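You operate a simulated robot arm through the tools that you are given. There is no shell and no other tool. Be economical: measure what you need, move in short steps, check, and stop when the job is done.

You are at the controls of a simulated robot arm. One attempt, no reset.

Task
Rasp the pale flare off the striped wooden block.
Fine: crank the flare round to the black grip, throw the low red lever on, stop when it has gone and lay the rasp back on the mat; no finger on its teeth.
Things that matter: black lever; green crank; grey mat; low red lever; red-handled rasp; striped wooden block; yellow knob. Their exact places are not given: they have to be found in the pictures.

It is judged by the outcome, as a careful person would: the job done as asked, and still so three seconds after it is handed in. It fails if anything else is knocked over, pushed out of place, dropped, spilled or broken.

Robot
A 7-joint arm with a two-finger parallel gripper on a trunk, on a base that drives. Base frame: it is fixed to the floor where the robot stands at the start and does not move with it; the origin is under the middle of the robot, x ahead of it, y to its left, z up. Units: cm, degrees, N and s.
With the tool pointing down near the work surface it reaches from about 34 to 76 cm from the robot's upright axis, wherever it stands. Its first joint turns from -115.0 to 115.0 degrees. Places, roughly: black lever [30, -10, 40]; green crank [50, -10, 60]; grey mat [120, -110, 80]; low red lever [70, -20, 60]; red-handled rasp [125, -100, 75]; striped wooden block (10x10x6 cm) [50, -10, 60]; yellow knob [30, -20, 60]. Payload 3.91 kg.
The tool frame sits at the grasp point between the pads (the TCP): z along the fingers, y along the line on which they close. The tips reach 3 cm beyond it. Largest opening 11 cm; finger width 2, thickness 1; the body of the gripper, 4.8 by 11.2 cm, starts 5.5 cm behind the TCP.
Orientation is that of the tool frame in the base frame, as [roll, pitch, yaw] about the fixed x, y, z axes, in that order (R = Rz(yaw) Ry(pitch) Rx(roll)). With the fingers straight down and closing along the base's y, the tool's x points along the base's -x, its y along +y and its z along -z.

Tools
- The arm moves only by the tool servo_tool. Its argument "deltas" is text: rows parted by semicolons, each of 6 numbers parted by spaces: the shift along the base's x, y, z in cm, then the turn, a rotation vector about the base's x, y, z in degrees. In form: x y z ax ay az; .... A call has 1 to 20 rows; each row shifts and turns the commanded pose from where the row before left it. "fingers" is the opening in per cent of the stroke, from 0 (shut) to 100 (fully open), set as the call begins (left out, the last holds). A row lasts 0.2 s, in which the tool goes at most 5 cm and 8.6 degrees; a call with a longer step from one row to the next is refused whole, and so is a gripper value outside its range. A pose out of reach is approached as far as the arm can. The call stops where the force on the tool passes 40 N (or 10 N more than at its start, if that is more) or the arm is blocked; 0.2 s more then pass. Each finger travels about 10.8 cm/s and halts on what it meets, pressing with about 42 N; the grip force reading is that of the motor and also rises with nothing between the fingers. The clock runs only during rows and for 0.2 s after the last one: add rows that do not move to give the fingers time. The reply holds the time, the measured pose of the TCP, the force on the tool along the base axes, the opening and the grip force, in the units named above and with some noise, with the torque about the TCP (base axes, N m) and any sound that the robot's microphone picked up.
- Cameras (640 x 400 px; columns grow to the right, rows downward): "scene" is now at [1.36, 11.58, 133.71]; the picture's right is [-0.45, -0.89, 0.00], its down [-0.63, 0.32, -0.71] and it looks along [0.63, -0.32, -0.71] (base axes); focal length 263 px, centre (320, 200). "wrist" rides on the gripper at [7.2, 1.7, -10.3] in the tool frame; the picture's right is [-0.23, 0.97, 0.00], its down [-0.76, -0.18, -0.62] and it looks along [-0.61, -0.14, 0.78] (tool axes); focal length 222 px, centre (320, 200).
- camera(camera): a new picture of that camera. No time passes.
- raise_lower(by): slides the trunk up (or, below 0, down) by that many cm; the arm and the scene camera ride with it, the base frame stays. It gives what a move gives, with no picture.
- steer(legs): drives the robot by 1 to 6 legs, each [ahead, turn to the left] in cm and degrees, along the robot's own axes; the way and the turn of a leg run together, so that a leg with both is an arc; at most 150 cm and 180 degrees a leg. The arm and the cameras ride along, it lands a little off, and it stops where it bumps. It gives what a move gives.
- pan_tilt(pan, tilt): turns the head with the scene camera to pan (to the left, within 155 degrees either way) and tilt (down, from -29 to 69), counted from straight ahead of the robot. It gives what a move gives.
- pixel_to_xyz(camera, pixels): there is no depth. For up to 12 entries [column, row, z] of the newest picture of that camera ("zoom" is the newest enlarged one), the place [x, y] in the base frame at which the ray of that pixel passes the height z, good to about 0.2 cm. No time passes.
- zoom(camera, box): a new picture of the part [left, top, right, bottom] of that camera's present view, enlarged. No time passes.
- finish_job(): hands the job in; it is judged then, once.

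Keep the steps short. Do not move on a guess: measure, check each grasp and each placing, and mend mistakes. In all there are 80 turns and 48 pictures (those below and enlarged ones count). Leave the gripper open and the arm clear of the work at the hand-in unless told otherwise, and finish with a single line.

The tools are called after "Call:" as a command line: name --argument value ..., lists and objects as JSON in quotes. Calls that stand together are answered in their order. servo_tool: Moves the arm, as the interface text tells. Its arguments: {"type":"object","properties":{"deltas":{"type":"string"},"fingers":{"type":"number"}},"required":["deltas"]} The other tools are called the same way: raise_lower (by) slides the trunk up or down; steer (legs) drives the base; pan_tilt (pan, tilt) turns the head that bears the scene camera; camera (camera) takes a picture; pixel_to_xyz (camera, pixels) gives the place at which the rays of pixels pass given heights; zoom (camera, box) takes an enlarged picture of a part of a camera's view; finish_job () hands the job in.

At the start:

```text
time_s: 0.0
tcp_pos: [64.29, -11.21, 101.31]
tool_rot: [-179.9, 0.0, -179.9]
contact_force: [-0.7, 0.4, -1.1]
ft_torque: [0.03, 0.02, 0.02]
grip_width: 10.98
grip_force: 0.1
trunk travel left (down, up): [-45.0, 54.0]
robot x, y, heading: [0.1, 0.38, -0.0]
head pan, tilt: [-26.8, 45.1]
```

scene: 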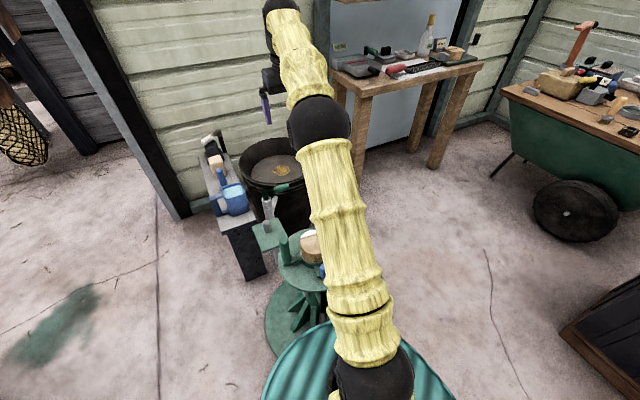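
wrist: 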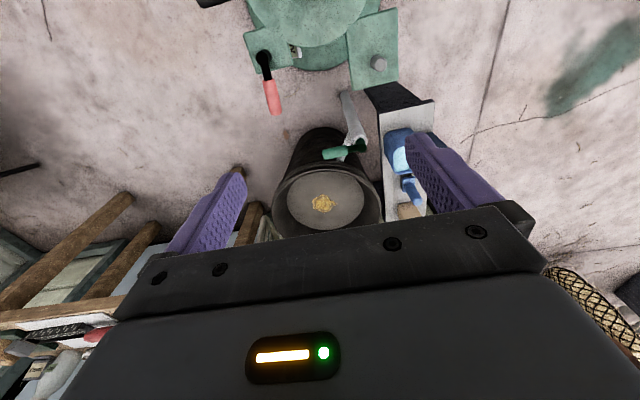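

I see the arm in front of the turntable stand. I'll enlarge the views of the stand (around pixel 290,240) and of the table with the rasp (around 400,60).

Call:
zoom --camera "scene" --box '[200, 130, 400, 370]'

Call:
zoom --camera "scene" --box '[320, 10, 500, 120]'

Call:
zoom --camera "wrist" --box '[200, 0, 450, 160]'

```text
1.67 times, centred on (300, 250) of scene
```

zoom: 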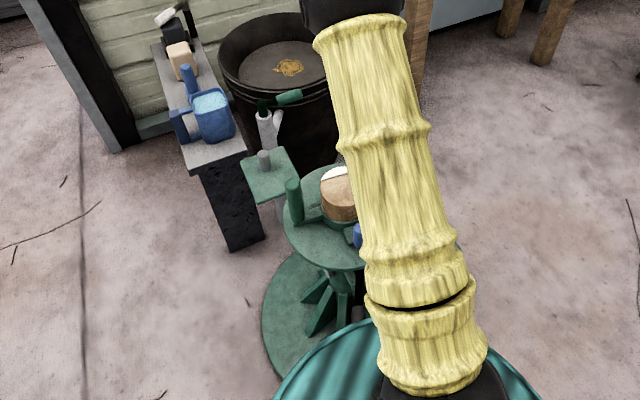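

```text
3.56 times, centred on (410, 65) of scene
```

zoom: 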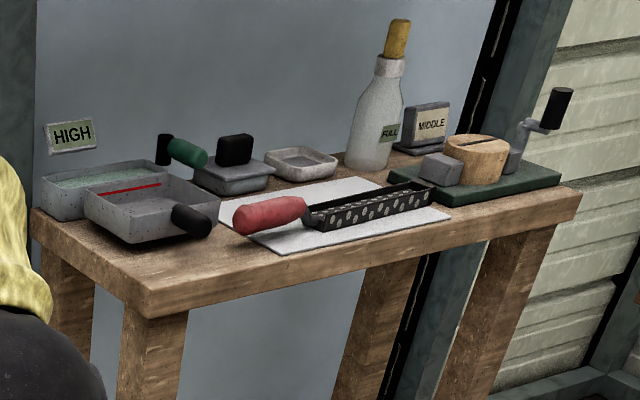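

```text
2.50 times, centred on (325, 80) of wrist
```

zoom: 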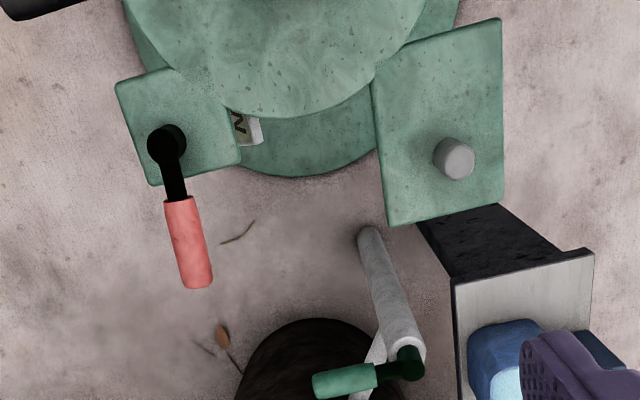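

The arm hides the stand. At z = 101 I swing the arm to the left, over open floor, in order to see it.

Call:
servo_tool --deltas "-0.5 4 0 0 0 0;-0.5 4 0 0 0 0;-0.5 4 0 0 0 0;-1 4 0 0 0 0;-1 4 0 0 0 0;-1 4 0 0 0 0;-1.5 4 0 0 0 0;-1.5 4 0 0 0 0;-2 4 0 0 0 0;-2 4 0 0 0 0;-2 4 0 0 0 0;-2 4 0 0 0 0;-2.5 4 0 0 0 0;-2.5 3 0 0 0 0"

Call:
pan_tilt --pan -20 --tilt 60

Call:
camera --camera "scene"

```text
time_s: 3.0
tcp_pos: [43.73, 43.96, 101.46]
tool_rot: [-180.0, 0.2, -180.0]
contact_force: [-0.8, -0.2, 0.5]
ft_torque: [-0.01, -0.03, 0.04]
grip_width: 10.99
grip_force: 0.1
trunk travel left (down, up): [-45.0, 54.0]
robot x, y, heading: [0.17, -0.1, 0.1]
head pan, tilt: [-26.8, 45.1]
```

```text
time_s: 3.8
tcp_pos: [43.74, 43.84, 101.4]
tool_rot: [-180.0, 0.0, -180.0]
contact_force: [0.3, -0.1, -0.9]
ft_torque: [0.01, 0.02, 0.01]
grip_width: 11.0
grip_force: 0.0
trunk travel left (down, up): [-45.0, 54.0]
robot x, y, heading: [0.11, 0.12, 0.2]
head pan, tilt: [-20.0, 60.0]
```

```text
42 pictures are left
```

scene: 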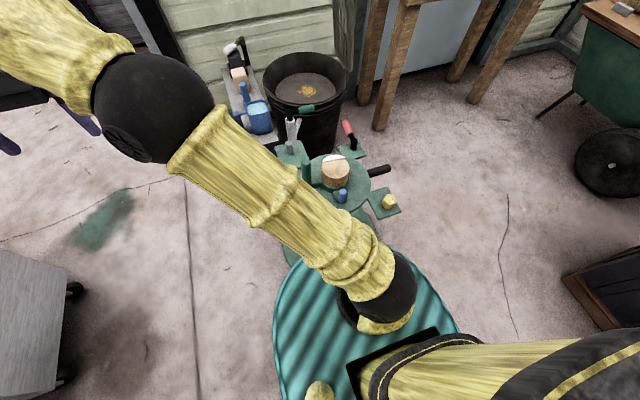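

Call:
zoom --camera "scene" --box '[260, 90, 420, 230]'

```text
2.86 times, centred on (340, 160) of scene
```

zoom: 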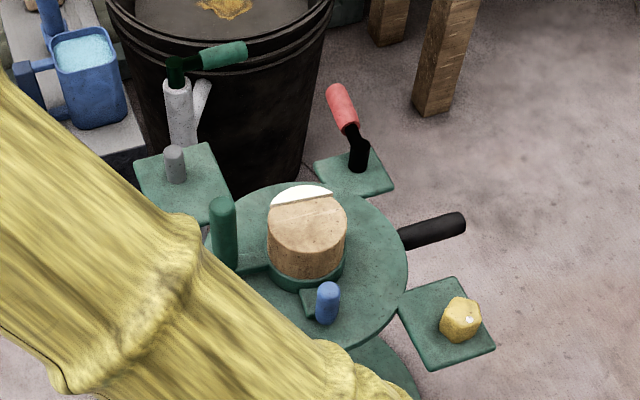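

I see the stand: block with pale cap at zoom (303,195), green peg (222,230), blue peg (327,303), red-handled lever (345,110), black bar (430,230), yellow knob (460,318). I'll bring the wrist camera round to look at it from the left.

Call:
servo_tool --deltas "0.5 -2 -1 0 0 -8.3;0.5 -2 -1 0 0 -8.3;0.5 -2 -1 0 0 -8.3;0.5 -2 -1 0 0 -8.3;0.5 -2 -1 0 0 -8.3;0.5 -2 -1 0 0 -8.3;0.5 -2 -1 0 0 -8.3;0.5 -2 -1 0 0 -8.3;0.5 -2 -1 0 0 -8.3;0.5 -2 -1 0 0 -8.3;0.5 -2 -1 0 0 -7;0 0 0 0 0 0"

Call:
camera --camera "wrist"

```text
time_s: 6.4
tcp_pos: [49.26, 21.75, 90.25]
tool_rot: [-180.0, 0.0, 89.9]
contact_force: [0.0, -0.8, 0.1]
ft_torque: [0.01, 0.03, 0.0]
grip_width: 11.0
grip_force: 0.1
trunk travel left (down, up): [-45.0, 54.0]
robot x, y, heading: [0.07, 0.36, -0.1]
head pan, tilt: [-20.0, 60.0]
```

```text
40 pictures are left
```

wrist: 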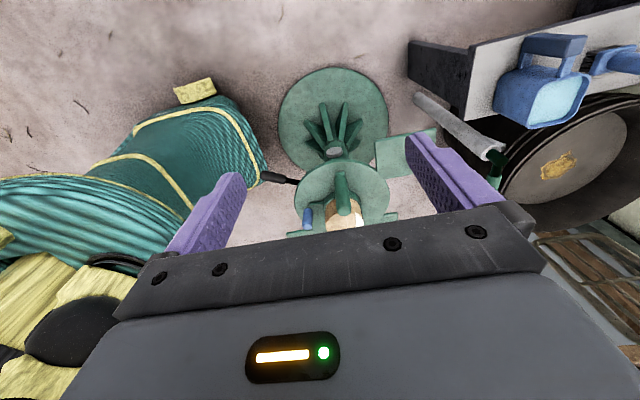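

The stand is low in the picture; I move 15 cm in -y to bring it up in the view.

Call:
servo_tool --deltas "0 -4 0 0 0 0;0 -4 0 0 0 0;0 -4 0 0 0 0;0 -3 0 0 0 0;0 0 0 0 0 0"

Call:
zoom --camera "wrist" --box '[180, 0, 500, 200]'

Call:
camera --camera "scene"

```text
time_s: 7.6
tcp_pos: [49.28, 6.77, 90.41]
tool_rot: [180.0, 0.0, 90.1]
contact_force: [-0.3, -0.3, -0.7]
ft_torque: [0.02, 0.0, 0.04]
grip_width: 10.99
grip_force: 0.0
trunk travel left (down, up): [-45.0, 54.0]
robot x, y, heading: [-0.3, 0.24, -0.2]
head pan, tilt: [-20.0, 60.0]
```

```text
2.00 times, centred on (340, 100) of wrist
```

zoom: 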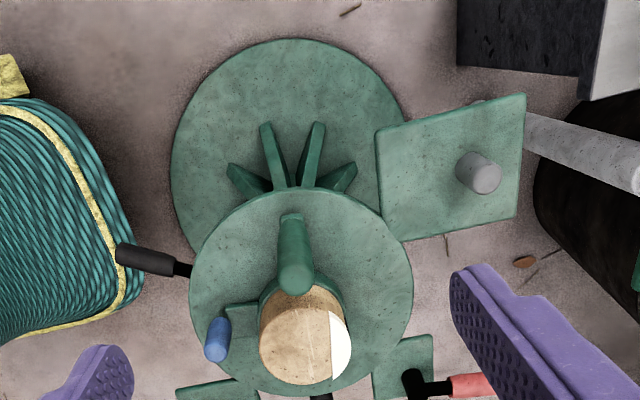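

```text
38 pictures are left
```

scene: 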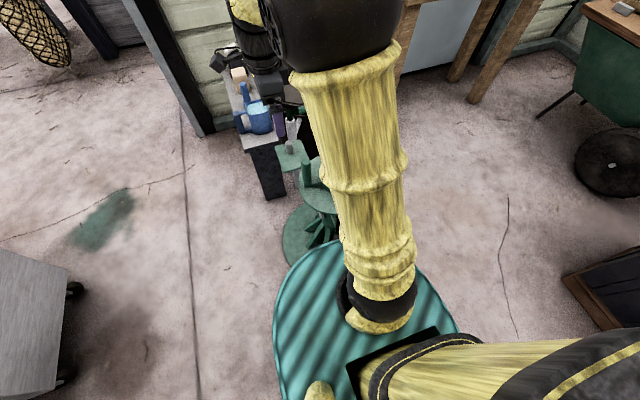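

Now I measure the parts in this enlarged wrist view at likely heights.

Call:
pixel_to_xyz --camera "zoom" --pixels '[[303, 340, 66], [340, 345, 66], [295, 275, 66], [292, 240, 57], [217, 350, 61], [145, 258, 50], [145, 258, 40], [440, 388, 60], [300, 290, 57], [478, 172, 60], [190, 290, 57], [412, 290, 57]]'

Call:
servo_tool --deltas "2 -4 0 0 0 -8;2 -4 0 0 0 -8;2 -4 0 0 0 -8;1 -2 0 0 0 -8;1 -1 0 0 0 -8;2 0 0 0 0 -8;2 0 0 0 0 -8;2 0 0 0 0 -8;2 0 0 0 0 -8;2 0 0 0 0 -8;2 0 0 0 0 -8;0 0 0 0 0 0"

Call:
camera --camera "wrist"

```text
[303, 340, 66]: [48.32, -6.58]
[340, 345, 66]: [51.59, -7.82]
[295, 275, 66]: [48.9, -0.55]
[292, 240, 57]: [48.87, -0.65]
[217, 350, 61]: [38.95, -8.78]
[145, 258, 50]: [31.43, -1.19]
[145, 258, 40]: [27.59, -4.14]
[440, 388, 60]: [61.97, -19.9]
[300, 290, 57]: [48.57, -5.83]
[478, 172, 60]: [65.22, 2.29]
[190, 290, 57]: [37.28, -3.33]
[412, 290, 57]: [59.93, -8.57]
```

```text
time_s: 10.2
tcp_pos: [69.3, -8.13, 90.31]
tool_rot: [-180.0, 0.1, 1.9]
contact_force: [-0.2, -0.4, 0.3]
ft_torque: [0.01, 0.02, 0.0]
grip_width: 11.03
grip_force: 0.0
trunk travel left (down, up): [-45.0, 54.0]
robot x, y, heading: [0.14, 0.37, 0.0]
head pan, tilt: [-20.0, 60.0]
```

```text
37 pictures are left
```

wrist: 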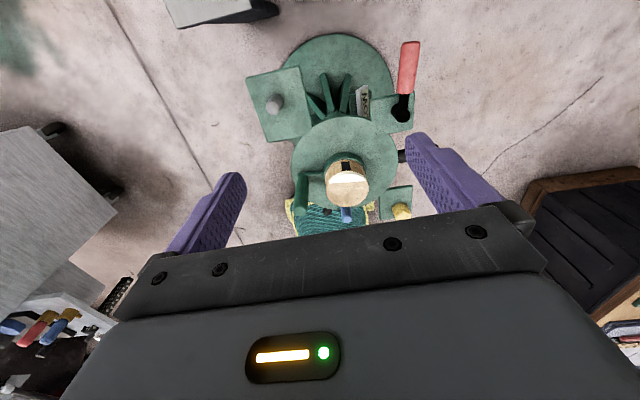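

Call:
zoom --camera "wrist" --box '[240, 30, 440, 230]'

Call:
zoom --camera "wrist" --box '[340, 75, 400, 125]'

```text
2.00 times, centred on (340, 130) of wrist
```

zoom: 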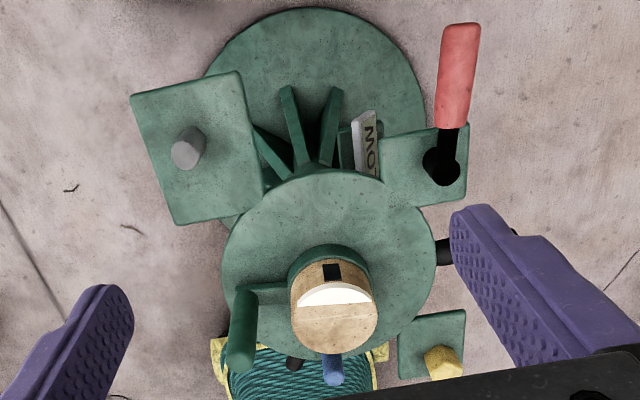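

```text
8.00 times, centred on (370, 100) of wrist
```

zoom: 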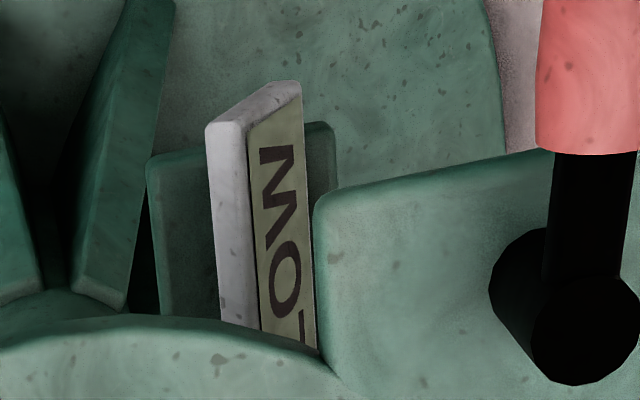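

The stand's plaque reads "LOW". There seem to be two black bars, one toward the robot and one toward -y. I move to the -y side, tilting the tool 24° to see them closely.

Call:
servo_tool --deltas "-1 -4 0 0 0 -8.5;-1 -4 0 0 0 -8.5;-1 -4 0 0 0 -8.5;-1 -4 0 0 0 -8.5;-1 -4 0 0 0 -8.5;-1 -4 0 0 0 -8.5;-1 -3 0 0 0 -8.5;-1 -3 0 0 0 -8.5;-2 -2 0 0 0 -8.5;-2 -2 0 0 0 -8.5;-2 0 -1 0 0 -7;-2 0 -2 8 0 0;-1 0 -2 8 0 0;0 0 -2 8 0 0;0 0 0 0 0 0"

Call:
camera --camera "wrist"

```text
time_s: 13.4
tcp_pos: [48.06, -28.25, 79.11]
tool_rot: [-174.2, 23.5, -75.5]
contact_force: [-0.3, 0.5, 1.2]
ft_torque: [0.02, 0.0, 0.03]
grip_width: 11.01
grip_force: 0.1
out of reach, approached as far as the arm can: row 5, 6, 7, 8, 9, 10, 11
trunk travel left (down, up): [-45.0, 54.0]
robot x, y, heading: [-0.03, 0.43, -0.1]
head pan, tilt: [-20.0, 60.0]
```

```text
34 pictures are left
```

wrist: 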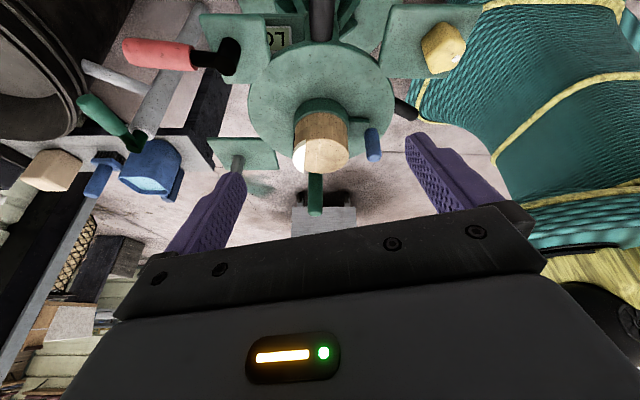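

Call:
zoom --camera "wrist" --box '[200, 0, 480, 180]'

```text
2.22 times, centred on (340, 90) of wrist
```

zoom: 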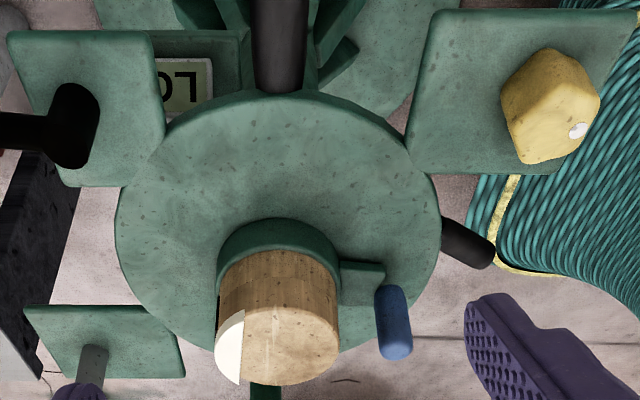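

I triangulate the robot-side black tip and check other points in this view.

Call:
pixel_to_xyz --camera "zoom" --pixels '[[480, 250, 50], [480, 250, 40], [480, 250, 45], [280, 40, 50], [280, 40, 40], [555, 110, 60], [290, 345, 66], [115, 220, 57], [440, 220, 57], [395, 350, 64], [80, 125, 60], [280, 345, 72]]'

Call:
servo_tool --deltas "0 -4 1 0 0 0;0 -4 1 0 0 0;0 -4 1 0 0 0;0 -3 1 0 0 0;0 0 0 0 0 0"

Call:
zoom --camera "wrist" --box '[200, 0, 480, 180]'

```text
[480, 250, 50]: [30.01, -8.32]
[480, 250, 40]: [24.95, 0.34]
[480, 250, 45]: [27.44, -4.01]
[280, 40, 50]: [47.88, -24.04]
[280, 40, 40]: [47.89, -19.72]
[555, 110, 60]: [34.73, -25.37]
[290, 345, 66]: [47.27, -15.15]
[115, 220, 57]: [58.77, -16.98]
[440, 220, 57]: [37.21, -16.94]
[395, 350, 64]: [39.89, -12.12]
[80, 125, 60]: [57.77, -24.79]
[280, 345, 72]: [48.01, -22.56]
```

```text
time_s: 14.6
tcp_pos: [44.49, -41.12, 81.7]
tool_rot: [-174.2, 23.2, -75.6]
contact_force: [-0.2, -0.5, 0.2]
ft_torque: [0.03, -0.02, 0.0]
grip_width: 11.0
grip_force: 0.1
out of reach, approached as far as the arm can: row 2, 3, 4
trunk travel left (down, up): [-45.0, 54.0]
robot x, y, heading: [0.12, -0.24, -0.0]
head pan, tilt: [-20.0, 60.0]
```

```text
2.22 times, centred on (340, 90) of wrist
```

zoom: 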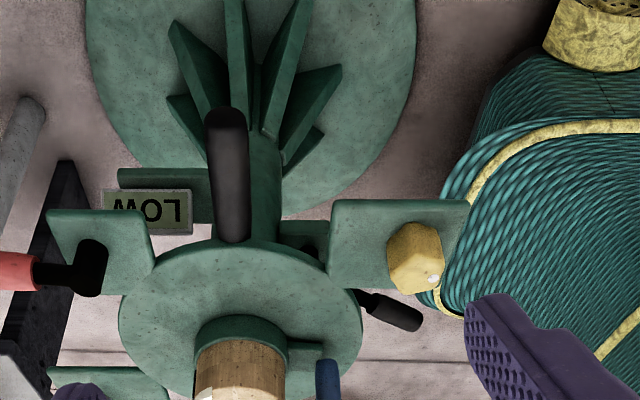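

The plaque "LOW", the yellow knob, a stout dark bar toward -y, and a thinner black lever toward the robot are visible. I take the head camera's view with the arm where it is.

Call:
zoom --camera "scene" --box '[250, 80, 430, 240]'

```text
2.50 times, centred on (340, 160) of scene
```

zoom: 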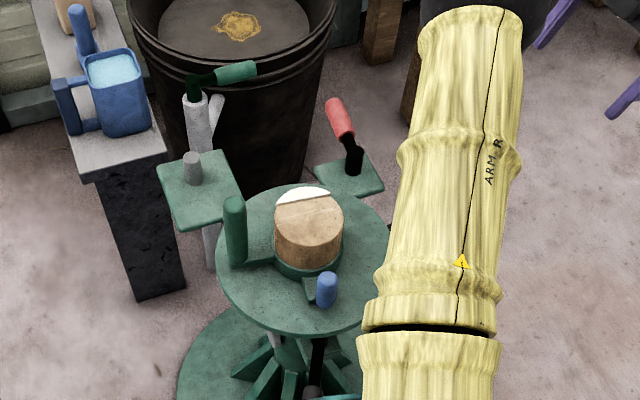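

Measuring from the head view, to triangulate with the wrist views.

Call:
pixel_to_xyz --camera "zoom" --pixels '[[308, 213, 62], [308, 213, 66], [234, 205, 62], [234, 205, 66], [240, 262, 57], [303, 255, 57], [326, 280, 61], [352, 148, 62], [335, 105, 62], [352, 175, 57], [300, 190, 62], [303, 330, 56]]'

```text
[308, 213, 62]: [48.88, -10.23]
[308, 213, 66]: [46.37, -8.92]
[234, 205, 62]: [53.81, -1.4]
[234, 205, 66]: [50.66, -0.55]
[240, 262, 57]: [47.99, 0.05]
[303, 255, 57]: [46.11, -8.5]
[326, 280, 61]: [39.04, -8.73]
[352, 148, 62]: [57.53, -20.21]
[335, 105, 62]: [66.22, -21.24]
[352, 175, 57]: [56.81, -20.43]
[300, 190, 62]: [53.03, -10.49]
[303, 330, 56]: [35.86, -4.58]
```

I want a lower, flatter look at both black parts. From this spot I tilt 24° more and sink 14 cm (nothing is underneath here but floor).

Call:
servo_tool --deltas "0 -1 -3 8 0 0;0 -1 -3 8 0 0;0 -1 -3 8 0 0;0 0 -3 0 0 0;0 0 -3 0 0 0;0 0 0 0 0 0"

Call:
camera --camera "wrist"

```text
time_s: 16.0
tcp_pos: [39.6, -40.26, 65.13]
tool_rot: [-165.7, 46.5, -70.7]
contact_force: [0.2, -0.2, -0.5]
ft_torque: [0.01, -0.04, 0.01]
grip_width: 11.0
grip_force: 0.1
out of reach, approached as far as the arm can: row 1, 2, 3
trunk travel left (down, up): [-45.0, 54.0]
robot x, y, heading: [-0.33, 0.05, -0.2]
head pan, tilt: [-20.0, 60.0]
```

```text
30 pictures are left
```

wrist: 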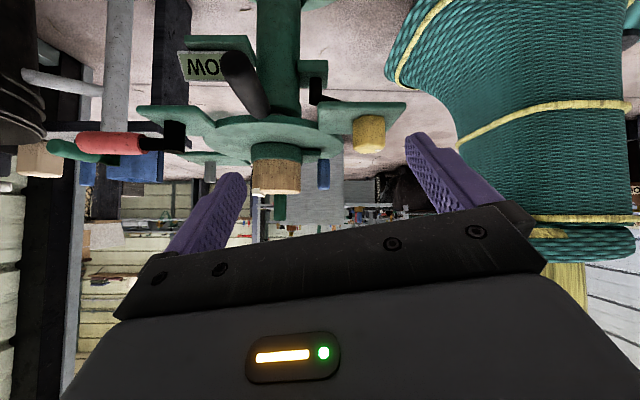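

Call:
zoom --camera "wrist" --box '[130, 20, 430, 220]'

```text
2.00 times, centred on (280, 120) of wrist
```

zoom: 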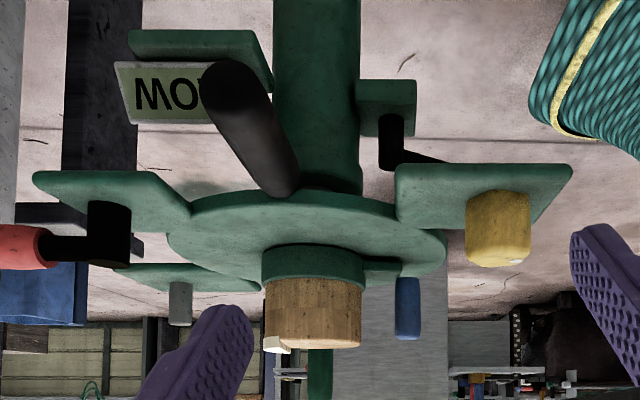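

Now it is clear: the black lever is a cranked lever on a lower bracket toward the robot, while a stout fixed black grip juts from the plate's rim toward -y. The flare is at +x now, so the green peg must go from +y to +x (90° clockwise). First, raise and straighten the tool.

Call:
servo_tool --deltas "0 0 4 -8 0 0;0 0 4 -8 0 0;0 0 4 -8 0 0;0 0 4 -8 0 0;0 0 4 -8 0 0;0 0 4 -8 0 0;0 0 0 0 0 8;0 0 0 0 0 8;0 0 0 0 0 8;0 0 0 0 0 0"

```text
time_s: 18.2
tcp_pos: [39.52, -40.3, 89.18]
tool_rot: [179.9, 0.0, -52.8]
contact_force: [1.0, -0.2, -0.2]
ft_torque: [0.02, -0.04, -0.01]
grip_width: 11.03
grip_force: 0.0
trunk travel left (down, up): [-45.0, 54.0]
robot x, y, heading: [-0.06, -0.37, 0.0]
head pan, tilt: [-20.0, 60.0]
```

Tool upright at yaw -53. I move above the green peg (about 48.8, 0.3), turning to yaw 90, fingers to 50 %.

Call:
servo_tool --deltas "0.55 2.4 0 0 0 8.4;0.55 2.4 0 0 0 8.4;0.55 2.4 0 0 0 8.4;0.55 2.4 0 0 0 8.4;0.55 2.4 0 0 0 8.4;0.55 2.4 0 0 0 8.4;0.55 2.4 0 0 0 8.4;0.55 2.4 0 0 0 8.4;0.55 2.4 0 0 0 8.4;0.55 2.4 0 0 0 8.4;0.55 2.4 0 0 0 8.4;0.55 2.4 0 0 0 8.4;0.55 2.4 -2 0 0 8.4;0.55 2.4 -2 0 0 8.4;0.55 2.4 -2 0 0 8.4;0.5 2.4 -2 0 0 8.4;0.5 2.2 -2 0 0 8.4;0 0 0 0 0 0" --fingers 50

Call:
camera --camera "wrist"

```text
time_s: 22.0
tcp_pos: [48.89, 0.33, 79.16]
tool_rot: [-179.9, 0.0, 90.1]
contact_force: [0.4, -0.1, 0.4]
ft_torque: [0.0, 0.0, -0.02]
grip_width: 5.48
grip_force: 0.0
trunk travel left (down, up): [-45.0, 54.0]
robot x, y, heading: [-0.24, 0.02, 0.1]
head pan, tilt: [-20.0, 60.0]
```

```text
28 pictures are left
```

wrist: 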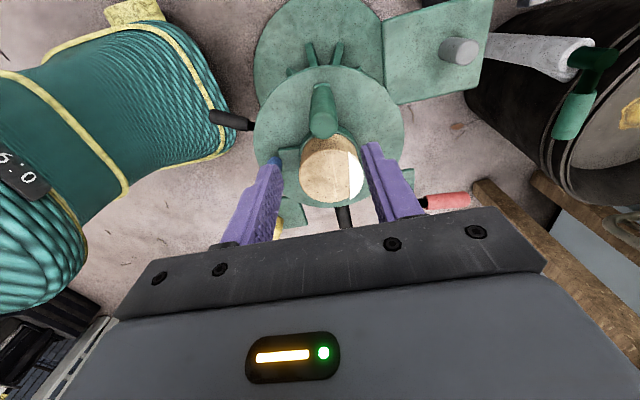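

Call:
pixel_to_xyz --camera "wrist" --pixels '[[323, 122, 67], [323, 122, 65], [323, 122, 62], [323, 88, 57], [332, 172, 62], [332, 172, 60], [332, 172, 64], [343, 217, 50], [343, 217, 55], [355, 172, 62], [225, 118, 44], [262, 118, 57]]'

```text
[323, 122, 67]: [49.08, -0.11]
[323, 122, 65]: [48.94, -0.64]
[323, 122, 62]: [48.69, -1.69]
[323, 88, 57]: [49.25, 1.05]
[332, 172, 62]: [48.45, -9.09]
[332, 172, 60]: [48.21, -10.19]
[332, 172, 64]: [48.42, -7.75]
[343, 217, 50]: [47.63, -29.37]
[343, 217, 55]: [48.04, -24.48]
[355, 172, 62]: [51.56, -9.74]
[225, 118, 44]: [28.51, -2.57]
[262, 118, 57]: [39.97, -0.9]
```

Peg is at about (49, 0.2), top ≈ 67. I descend to TCP z 63.5 with fingers straddling it along x.

Call:
servo_tool --deltas "0 0 -4 0 0 0;0 0 -4 0 0 0;0 0 -4 0 0 0;0 0 -3.5 0 0 0;0 0 0 0 0 0"

Call:
camera --camera "wrist"

```text
time_s: 23.2
tcp_pos: [48.72, 0.28, 63.7]
tool_rot: [180.0, 0.0, 90.0]
contact_force: [0.0, -0.3, 0.3]
ft_torque: [0.02, -0.02, 0.01]
grip_width: 5.5
grip_force: 0.0
trunk travel left (down, up): [-45.0, 54.0]
robot x, y, heading: [-0.1, -0.16, -0.2]
head pan, tilt: [-20.0, 60.0]
```

```text
27 pictures are left
```

wrist: 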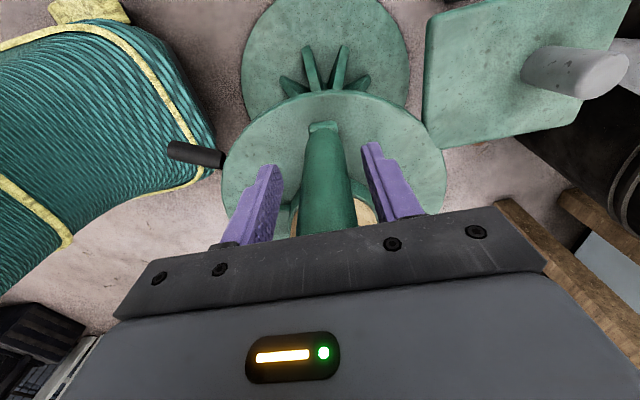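

Peg sits between the fingers. I close on it and read the grip.

Call:
servo_tool --deltas "0 0 0 0 0 0;0 0 0 0 0 0;0 0 0 0 0 0" --fingers 0

```text
time_s: 24.0
tcp_pos: [48.78, 0.39, 63.58]
tool_rot: [-180.0, 0.0, 90.0]
contact_force: [-0.3, 1.0, -0.8]
ft_torque: [0.47, -0.37, 0.04]
grip_width: 2.94
grip_force: 45.4
trunk travel left (down, up): [-45.0, 54.0]
robot x, y, heading: [0.11, -0.18, -0.1]
head pan, tilt: [-20.0, 60.0]
```

Gripped (2.94 wide). A trial of 15° clockwise about centre (48.5,-9.4), turning the tool along.

Call:
servo_tool --deltas "0.85 -0.06 0 0 0 -5;0.84 -0.14 0 0 0 -5;0.83 -0.21 0 0 0 -5;0 0 0 0 0 0"

```text
time_s: 25.0
tcp_pos: [51.47, -0.2, 63.74]
tool_rot: [179.9, 0.1, 74.9]
contact_force: [2.5, -9.6, 0.8]
ft_torque: [-0.23, 1.38, 0.45]
grip_width: 2.94
grip_force: 44.8
trunk travel left (down, up): [-45.0, 54.0]
robot x, y, heading: [0.25, 0.24, 0.0]
head pan, tilt: [-20.0, 60.0]
```

It moves; a mild inward force means my radius is slightly large. I continue with radius 9.5.

Call:
servo_tool --deltas "0.7 -0.5 0 0 0 -5;0.76 -0.34 0 0 0 -5;0.72 -0.4 0 0 0 -5;0.69 -0.47 0 0 0 -5;0 0 0 0 0 0"

Call:
camera --camera "scene"

```text
time_s: 26.2
tcp_pos: [54.31, -1.66, 63.65]
tool_rot: [179.9, 0.0, 54.9]
contact_force: [4.0, -4.2, 5.0]
ft_torque: [0.74, 1.15, 0.42]
grip_width: 2.95
grip_force: 45.3
trunk travel left (down, up): [-45.0, 54.0]
robot x, y, heading: [-0.21, -0.15, 0.0]
head pan, tilt: [-20.0, 60.0]
```

```text
26 pictures are left
```

scene: 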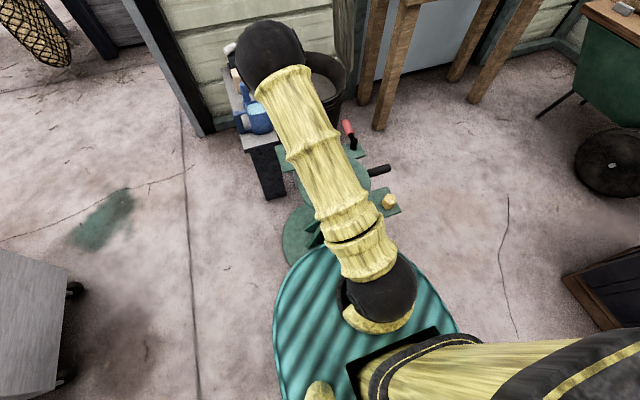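

Forces are small. I continue to a crank angle of about 15°.

Call:
servo_tool --deltas "0.62 -0.5 0 0 0 -4.8;0.57 -0.55 0 0 0 -4.8;0.53 -0.6 0 0 0 -4.8;0.47 -0.64 0 0 0 -4.8;0.42 -0.67 0 0 0 -4.8;0.36 -0.71 0 0 0 -4.8;0.3 -0.74 0 0 0 -4.8;0.24 -0.75 0 0 0 -4.8;0 0 0 0 0 0"

Call:
camera --camera "wrist"

```text
time_s: 28.2
tcp_pos: [57.67, -6.87, 63.7]
tool_rot: [-179.9, 0.0, 16.5]
contact_force: [7.6, -1.5, 2.9]
ft_torque: [1.0, 1.29, 0.32]
grip_width: 2.95
grip_force: 44.8
trunk travel left (down, up): [-45.0, 54.0]
robot x, y, heading: [-0.25, 0.1, -0.2]
head pan, tilt: [-20.0, 60.0]
```

```text
25 pictures are left
```

wrist: 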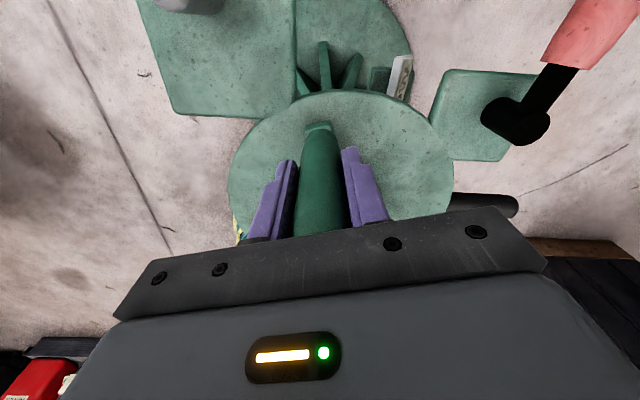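

I let go, rise and look at where the flare points versus the grip.

Call:
servo_tool --deltas "0 0 0 0 0 0;0 0 0 0 0 0;0 0 4 0 0 0;0 0 5 0 0 0;0 0 5 0 0 0;0 0 5 0 0 0;2 0 3 0 0 0;0 0 0 0 0 0" --fingers 50

Call:
zoom --camera "wrist" --box '[220, 20, 500, 200]'

```text
time_s: 30.0
tcp_pos: [59.86, -6.87, 85.81]
tool_rot: [-179.9, 0.1, 16.7]
contact_force: [0.0, -0.3, 0.4]
ft_torque: [-0.05, 0.0, 0.02]
grip_width: 5.51
grip_force: 0.0
trunk travel left (down, up): [-45.0, 54.0]
robot x, y, heading: [-0.09, -0.03, 0.1]
head pan, tilt: [-20.0, 60.0]
```

```text
2.22 times, centred on (360, 110) of wrist
```

zoom: 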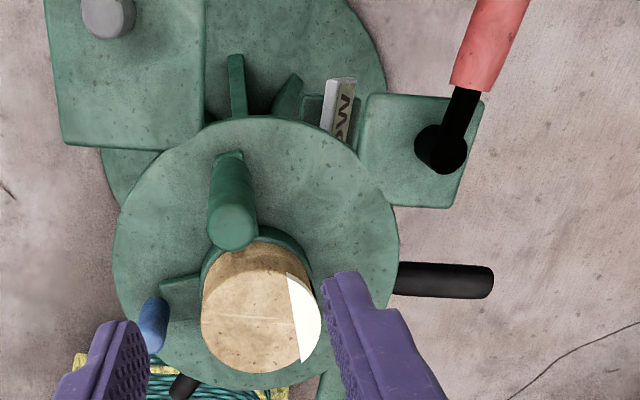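

Call:
pixel_to_xyz --camera "zoom" --pixels '[[287, 272, 62.5], [302, 362, 62.5], [320, 318, 62.5], [261, 310, 62.5], [258, 255, 57], [395, 278, 54], [485, 281, 54], [485, 281, 50], [395, 278, 50], [233, 215, 67], [115, 250, 57], [398, 250, 57]]'

```text
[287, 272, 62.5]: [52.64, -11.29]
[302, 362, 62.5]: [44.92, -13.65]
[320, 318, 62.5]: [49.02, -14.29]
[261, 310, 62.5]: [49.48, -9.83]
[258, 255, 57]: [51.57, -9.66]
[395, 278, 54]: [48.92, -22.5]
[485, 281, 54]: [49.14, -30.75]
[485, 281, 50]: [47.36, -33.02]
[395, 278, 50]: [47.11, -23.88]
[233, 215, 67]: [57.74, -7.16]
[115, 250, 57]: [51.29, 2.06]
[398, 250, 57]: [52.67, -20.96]
```

The flare points to about -73°, the grip lies at about -89°. I go back onto the peg for another 15.5°.

Call:
servo_tool --deltas "-2 0 -3 0 0 0;0 0 -5 0 0 0;0 0 -5 0 0 0;0 0 -5 0 0 0;0 0 -4 0 0 0;0 0 0 0 0 0"

Call:
servo_tool --deltas "0 0 0 0 0 0;0 0 0 0 0 0;0 0 0 0 0 0" --fingers 0

Call:
servo_tool --deltas "0.18 -0.83 0 0 0 -5.2;0.12 -0.86 0 0 0 -5.2;0.02 -0.86 0 0 0 -5.2;0 0 0 0 0 0"

Call:
servo_tool --deltas "0 0 0 0 0 0;0 0 0 0 0 0;0 0 4 0 0 0;0 0 5 0 0 0;0 0 5 0 0 0;0 0 5 0 0 0;2 0 3 0 0 0;0 0 0 0 0 0" --fingers 50

Call:
zoom --camera "wrist" --box '[220, 20, 500, 200]'

```text
time_s: 31.4
tcp_pos: [57.76, -6.96, 63.74]
tool_rot: [179.9, 0.0, 16.7]
contact_force: [0.4, 0.1, 0.0]
ft_torque: [0.0, 0.01, 0.01]
grip_width: 5.49
grip_force: 0.0
trunk travel left (down, up): [-45.0, 54.0]
robot x, y, heading: [0.0, 0.14, -0.1]
head pan, tilt: [-20.0, 60.0]
```

```text
time_s: 32.2
tcp_pos: [57.75, -7.06, 63.69]
tool_rot: [-180.0, 0.0, 16.6]
contact_force: [-0.3, -1.1, -2.8]
ft_torque: [1.09, -0.41, -0.01]
grip_width: 2.99
grip_force: 45.2
trunk travel left (down, up): [-45.0, 54.0]
robot x, y, heading: [0.28, 0.15, 0.1]
head pan, tilt: [-20.0, 60.0]
```

```text
time_s: 33.2
tcp_pos: [58.19, -9.45, 63.69]
tool_rot: [179.9, -0.2, 0.9]
contact_force: [9.3, -2.9, 4.0]
ft_torque: [1.31, 1.25, 0.25]
grip_width: 2.96
grip_force: 44.6
trunk travel left (down, up): [-45.0, 54.0]
robot x, y, heading: [-0.06, 0.21, -0.1]
head pan, tilt: [-20.0, 60.0]
```

```text
time_s: 35.0
tcp_pos: [60.07, -9.46, 85.71]
tool_rot: [179.9, 0.0, 1.0]
contact_force: [0.1, -0.6, -1.1]
ft_torque: [0.05, 0.01, -0.02]
grip_width: 5.5
grip_force: 0.0
trunk travel left (down, up): [-45.0, 54.0]
robot x, y, heading: [0.16, -0.01, 0.1]
head pan, tilt: [-20.0, 60.0]
```

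```text
2.22 times, centred on (360, 110) of wrist
```

zoom: 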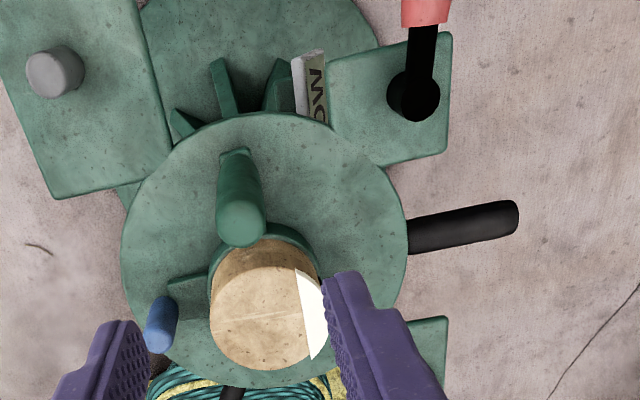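

Call:
pixel_to_xyz --camera "zoom" --pixels '[[296, 269, 62.5], [312, 358, 62.5], [265, 305, 62.5], [408, 238, 54], [515, 220, 54], [408, 238, 50], [515, 220, 50], [241, 222, 67], [415, 95, 62], [425, 20, 62], [415, 95, 57], [120, 250, 57]]'

Call:
servo_tool --deltas "2 -2 0 0 0 0;3 -3 0 0 0 0;4 -2 0 0 0 0;0 0 0 0 0 0"

Call:
camera --camera "wrist"

```text
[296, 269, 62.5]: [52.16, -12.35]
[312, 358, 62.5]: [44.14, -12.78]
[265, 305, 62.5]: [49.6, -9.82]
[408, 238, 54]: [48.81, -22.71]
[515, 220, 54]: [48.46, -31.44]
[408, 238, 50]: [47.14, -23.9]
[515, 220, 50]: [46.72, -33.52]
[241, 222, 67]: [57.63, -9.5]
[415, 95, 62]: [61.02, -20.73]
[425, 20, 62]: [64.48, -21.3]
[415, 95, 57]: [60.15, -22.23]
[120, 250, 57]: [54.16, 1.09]
```

```text
time_s: 36.0
tcp_pos: [69.12, -16.43, 85.64]
tool_rot: [180.0, 0.1, 1.0]
contact_force: [0.2, -0.2, -1.3]
ft_torque: [0.0, 0.03, -0.03]
grip_width: 5.51
grip_force: 0.0
trunk travel left (down, up): [-45.0, 54.0]
robot x, y, heading: [-0.2, -0.05, -0.2]
head pan, tilt: [-20.0, 60.0]
```

```text
22 pictures are left
```

wrist: 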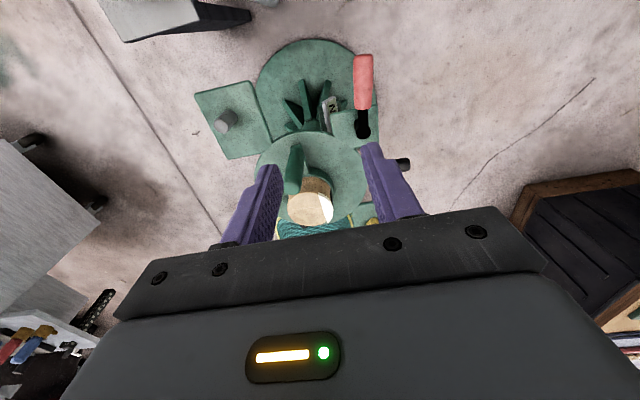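

Flare now points at about -87°, onto the grip. Next I look closely at the red lever for its travel or marks.

Call:
zoom --camera "wrist" --box '[315, 45, 415, 145]'

Call:
pixel_to_xyz --camera "wrist" --pixels '[[363, 131, 57], [362, 115, 60], [362, 115, 62], [362, 82, 60], [362, 82, 62], [362, 56, 61], [362, 108, 61], [340, 85, 61]]'

```text
4.00 times, centred on (365, 95) of wrist
```

zoom: 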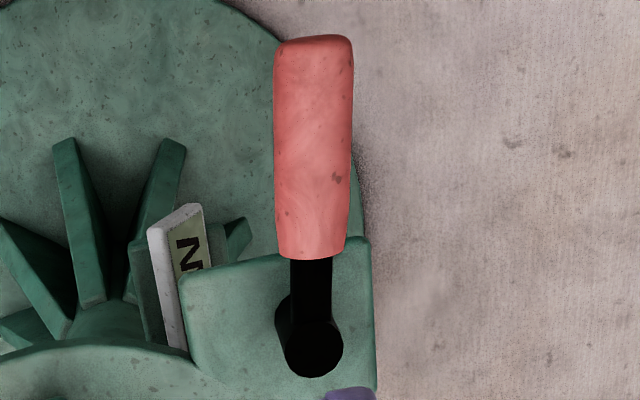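

```text
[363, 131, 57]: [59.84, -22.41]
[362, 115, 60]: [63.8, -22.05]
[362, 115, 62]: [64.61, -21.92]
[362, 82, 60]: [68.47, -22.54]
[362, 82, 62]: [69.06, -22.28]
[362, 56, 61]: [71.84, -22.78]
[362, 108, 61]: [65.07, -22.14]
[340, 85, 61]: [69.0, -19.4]
```

The lever is a flat L: post at about (60, -21.5), red handle centred near (68.2, -22.1, 59). I straddle the handle with the open fingers (closing along y).

Call:
servo_tool --deltas "-0.9 -2 0 0 0 0;0 -3.7 -3 0 0 0;0 0 -5 0 0 0;0 0 -5 0 0 0;0 0 -4 0 0 0;0 0 0 0 0 0"

Call:
camera --camera "wrist"

```text
time_s: 37.4
tcp_pos: [68.09, -22.44, 68.56]
tool_rot: [180.0, -0.1, 1.0]
contact_force: [-0.2, 0.4, -0.5]
ft_torque: [0.02, 0.01, 0.01]
grip_width: 5.51
grip_force: 0.0
trunk travel left (down, up): [-45.0, 54.0]
robot x, y, heading: [-0.35, -0.18, -0.2]
head pan, tilt: [-20.0, 60.0]
```

```text
20 pictures are left
```

wrist: 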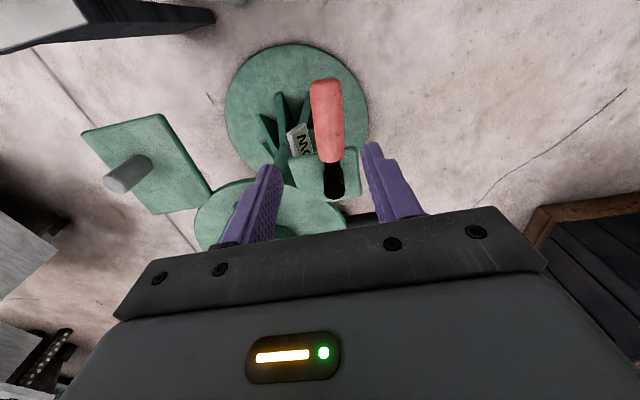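

Handle (326,120) is between the fingers. I descend to TCP z 60.5.

Call:
servo_tool --deltas "0 0 -3 0 0 0;0 0 -3 0 0 0;0 0 -2 0 0 0;0 0 0 0 0 0"

Call:
camera --camera "wrist"

```text
time_s: 38.4
tcp_pos: [68.28, -22.15, 60.66]
tool_rot: [180.0, 0.0, 1.1]
contact_force: [-0.1, -0.4, -0.4]
ft_torque: [-0.01, -0.03, 0.0]
grip_width: 5.5
grip_force: 0.0
trunk travel left (down, up): [-45.0, 54.0]
robot x, y, heading: [-0.33, 0.04, 0.1]
head pan, tilt: [-20.0, 60.0]
```

```text
19 pictures are left
```

wrist: 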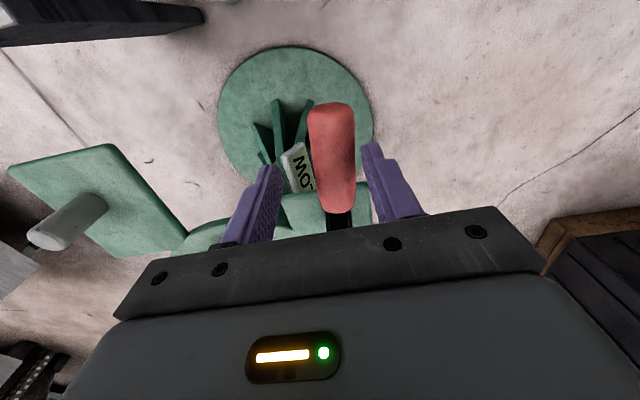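

Straddled. I nudge toward -y by 3.5 cm in small rows and watch the force.

Call:
servo_tool --deltas "0 -0.7 0 0 0 0;0 -0.7 0 0 0 0;0 -0.5 0 0 0 0;0 -0.5 0 0 0 0;0 -0.5 0 0 0 -3;0 -0.5 0 0 0 -3;0 0 0 0 0 0"

Call:
camera --camera "wrist"

```text
time_s: 40.0
tcp_pos: [68.21, -25.61, 60.67]
tool_rot: [180.0, 0.0, -4.9]
contact_force: [0.3, 1.8, 0.1]
ft_torque: [0.07, 0.0, -0.01]
grip_width: 5.56
grip_force: 0.5
trunk travel left (down, up): [-45.0, 54.0]
robot x, y, heading: [-0.35, -0.25, 0.2]
head pan, tilt: [-20.0, 60.0]
```

```text
18 pictures are left
```

wrist: 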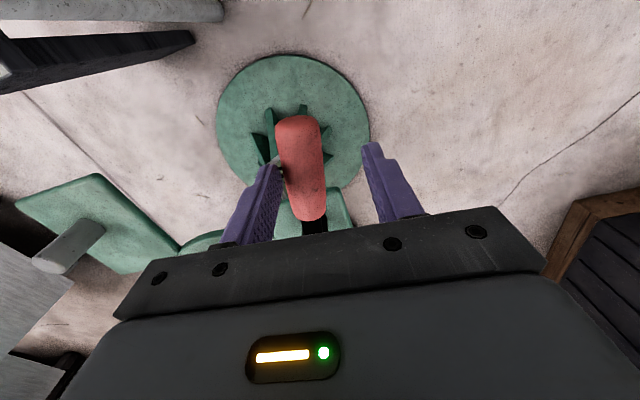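

The handle swings easily toward -y (1.8 N). I follow the arc round its post toward the end of travel.

Call:
servo_tool --deltas "-0.91 -0.81 0 0 0 -8.5;-0.76 -0.97 0 0 0 -8.5;-0.88 -0.85 0 0 0 -8.5;-1 -0.72 0 0 0 -8.5;0 0 0 0 0 0"

Call:
camera --camera "wrist"

```text
time_s: 41.2
tcp_pos: [64.5, -29.0, 60.75]
tool_rot: [179.9, 0.1, -39.0]
contact_force: [0.7, 0.8, 0.2]
ft_torque: [0.03, 0.01, -0.01]
grip_width: 5.53
grip_force: 0.1
trunk travel left (down, up): [-45.0, 54.0]
robot x, y, heading: [0.28, 0.1, 0.0]
head pan, tilt: [-20.0, 60.0]
```

```text
17 pictures are left
```

wrist: 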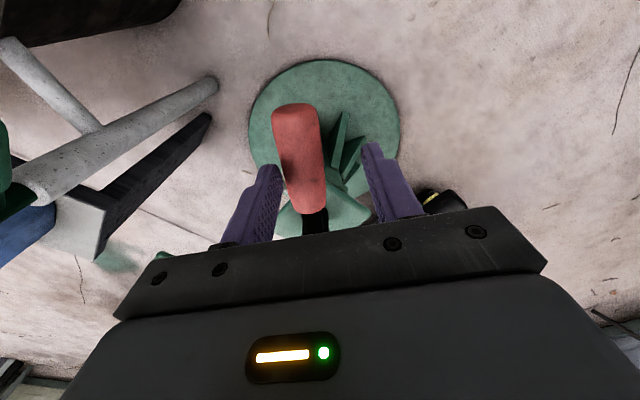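

No stop yet. I continue the arc.

Call:
servo_tool --deltas "-1.08 -0.58 0 0 0 -8.5;-1.1 -0.45 0 0 0 -8.5;-1.2 -0.3 0 0 0 -8.5;-1.2 -0.1 0 0 0 -6;-0.8 0 0 0 0 0;0 0 0 0 0 0"

Call:
camera --camera "wrist"

```text
time_s: 42.6
tcp_pos: [59.87, -25.63, 59.48]
tool_rot: [-180.0, 0.0, -59.1]
contact_force: [0.4, -0.1, -1.5]
ft_torque: [0.0, 0.01, -0.01]
grip_width: 5.48
grip_force: 0.1
out of reach, approached as far as the arm can: row 2, 3, 4
trunk travel left (down, up): [-45.0, 54.0]
robot x, y, heading: [0.22, -0.14, -0.1]
head pan, tilt: [-20.0, 60.0]
```

```text
16 pictures are left
```

wrist: 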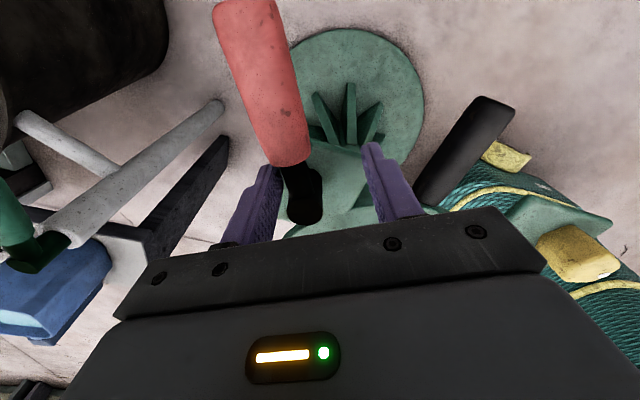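

I hit a wrist limit and the tool was drawn inward; no force on it. The lever stands at about -45°. I rise straight up, turn the wrist back, and look.

Call:
servo_tool --deltas "0 0 3 0 0 0;0 0 5 0 0 0;0 0 5 0 0 0;0 0 5 0 0 0;2 0 3 0 0 8;3 0 0 0 0 8;3 0 0 0 0 8;2 0 0 0 0 8;0 0 0 0 0 8;0 0 0 0 0 8;0 0 0 0 0 8;0 0 0 0 0 0"

Call:
camera --camera "wrist"

```text
time_s: 45.2
tcp_pos: [69.56, -25.9, 80.7]
tool_rot: [-179.9, 0.0, -3.0]
contact_force: [-0.4, 0.2, -0.7]
ft_torque: [-0.03, 0.01, 0.03]
grip_width: 5.51
grip_force: 0.0
out of reach, approached as far as the arm can: row 8
trunk travel left (down, up): [-45.0, 54.0]
robot x, y, heading: [0.16, -0.07, 0.2]
head pan, tilt: [-20.0, 60.0]
```

```text
15 pictures are left
```

wrist: 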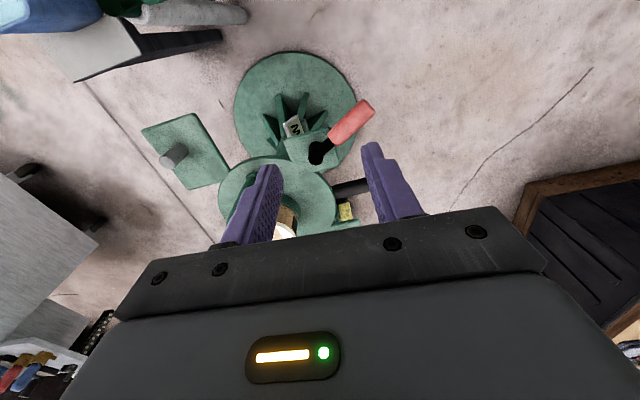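

Call:
pixel_to_xyz --camera "wrist" --pixels '[[318, 155, 58.5], [350, 121, 59], [367, 104, 59], [332, 140, 59]]'

```text
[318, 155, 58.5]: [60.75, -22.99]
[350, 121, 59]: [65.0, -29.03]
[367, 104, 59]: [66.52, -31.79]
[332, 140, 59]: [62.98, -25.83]
```

The lever stands at about -58°. I close the fingers, come down on its +x side at (68.3,-26.9) and push it on gently.

Call:
servo_tool --deltas "-1.2 -1 -4 0 0 0;0 0 -4 0 0 0;0 0 -4 0 0 0;0 0 -4 0 0 0;0 0 -4 0 0 0;0 0 0 0 0 0" --fingers 0

Call:
servo_tool --deltas "-0.8 -0.5 0 0 0 0;-0.8 -0.5 0 0 0 0;-0.8 -0.45 0 0 0 0;-0.8 -0.4 0 0 0 0;0 0 0 0 0 0"

```text
time_s: 46.6
tcp_pos: [68.36, -26.84, 60.75]
tool_rot: [-179.9, 0.0, -3.1]
contact_force: [0.0, -1.1, 0.1]
ft_torque: [-0.02, 0.0, 0.0]
grip_width: 0.0
grip_force: 37.7
trunk travel left (down, up): [-45.0, 54.0]
robot x, y, heading: [0.39, 0.26, 0.0]
head pan, tilt: [-20.0, 60.0]
```

```text
time_s: 47.8
tcp_pos: [65.75, -28.09, 61.11]
tool_rot: [-179.8, -0.8, -2.8]
contact_force: [4.1, 2.2, 2.4]
ft_torque: [0.06, -0.1, 0.03]
grip_width: 0.0
grip_force: 37.7
trunk travel left (down, up): [-45.0, 54.0]
robot x, y, heading: [-0.1, 0.23, -0.0]
head pan, tilt: [-20.0, 60.0]
stopped in row 5: the force on the tool passed its limit (the readings are from after the stop); the commanded pose is now the measured one
```

A firm stop: the lever is at its other end. I back off, rise and check.

Call:
servo_tool --deltas "1 0.6 0 0 0 0;1.5 0.5 3 0 0 0;0 0 5 0 0 0;0 0 5 0 0 0;0 0 5 0 0 0;0 0 0 0 0 0"

Call:
camera --camera "wrist"

```text
time_s: 49.2
tcp_pos: [68.2, -27.22, 79.05]
tool_rot: [-179.9, -0.8, -2.8]
contact_force: [-0.6, 0.3, -0.2]
ft_torque: [0.0, 0.04, -0.02]
grip_width: 0.01
grip_force: 38.3
trunk travel left (down, up): [-45.0, 54.0]
robot x, y, heading: [-0.24, -0.09, 0.0]
head pan, tilt: [-20.0, 60.0]
```

```text
14 pictures are left
```

wrist: 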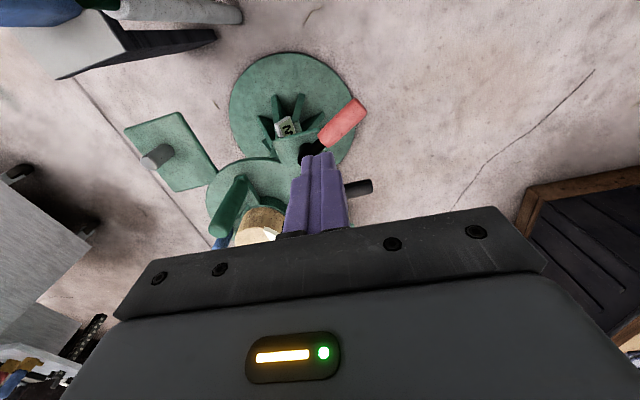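

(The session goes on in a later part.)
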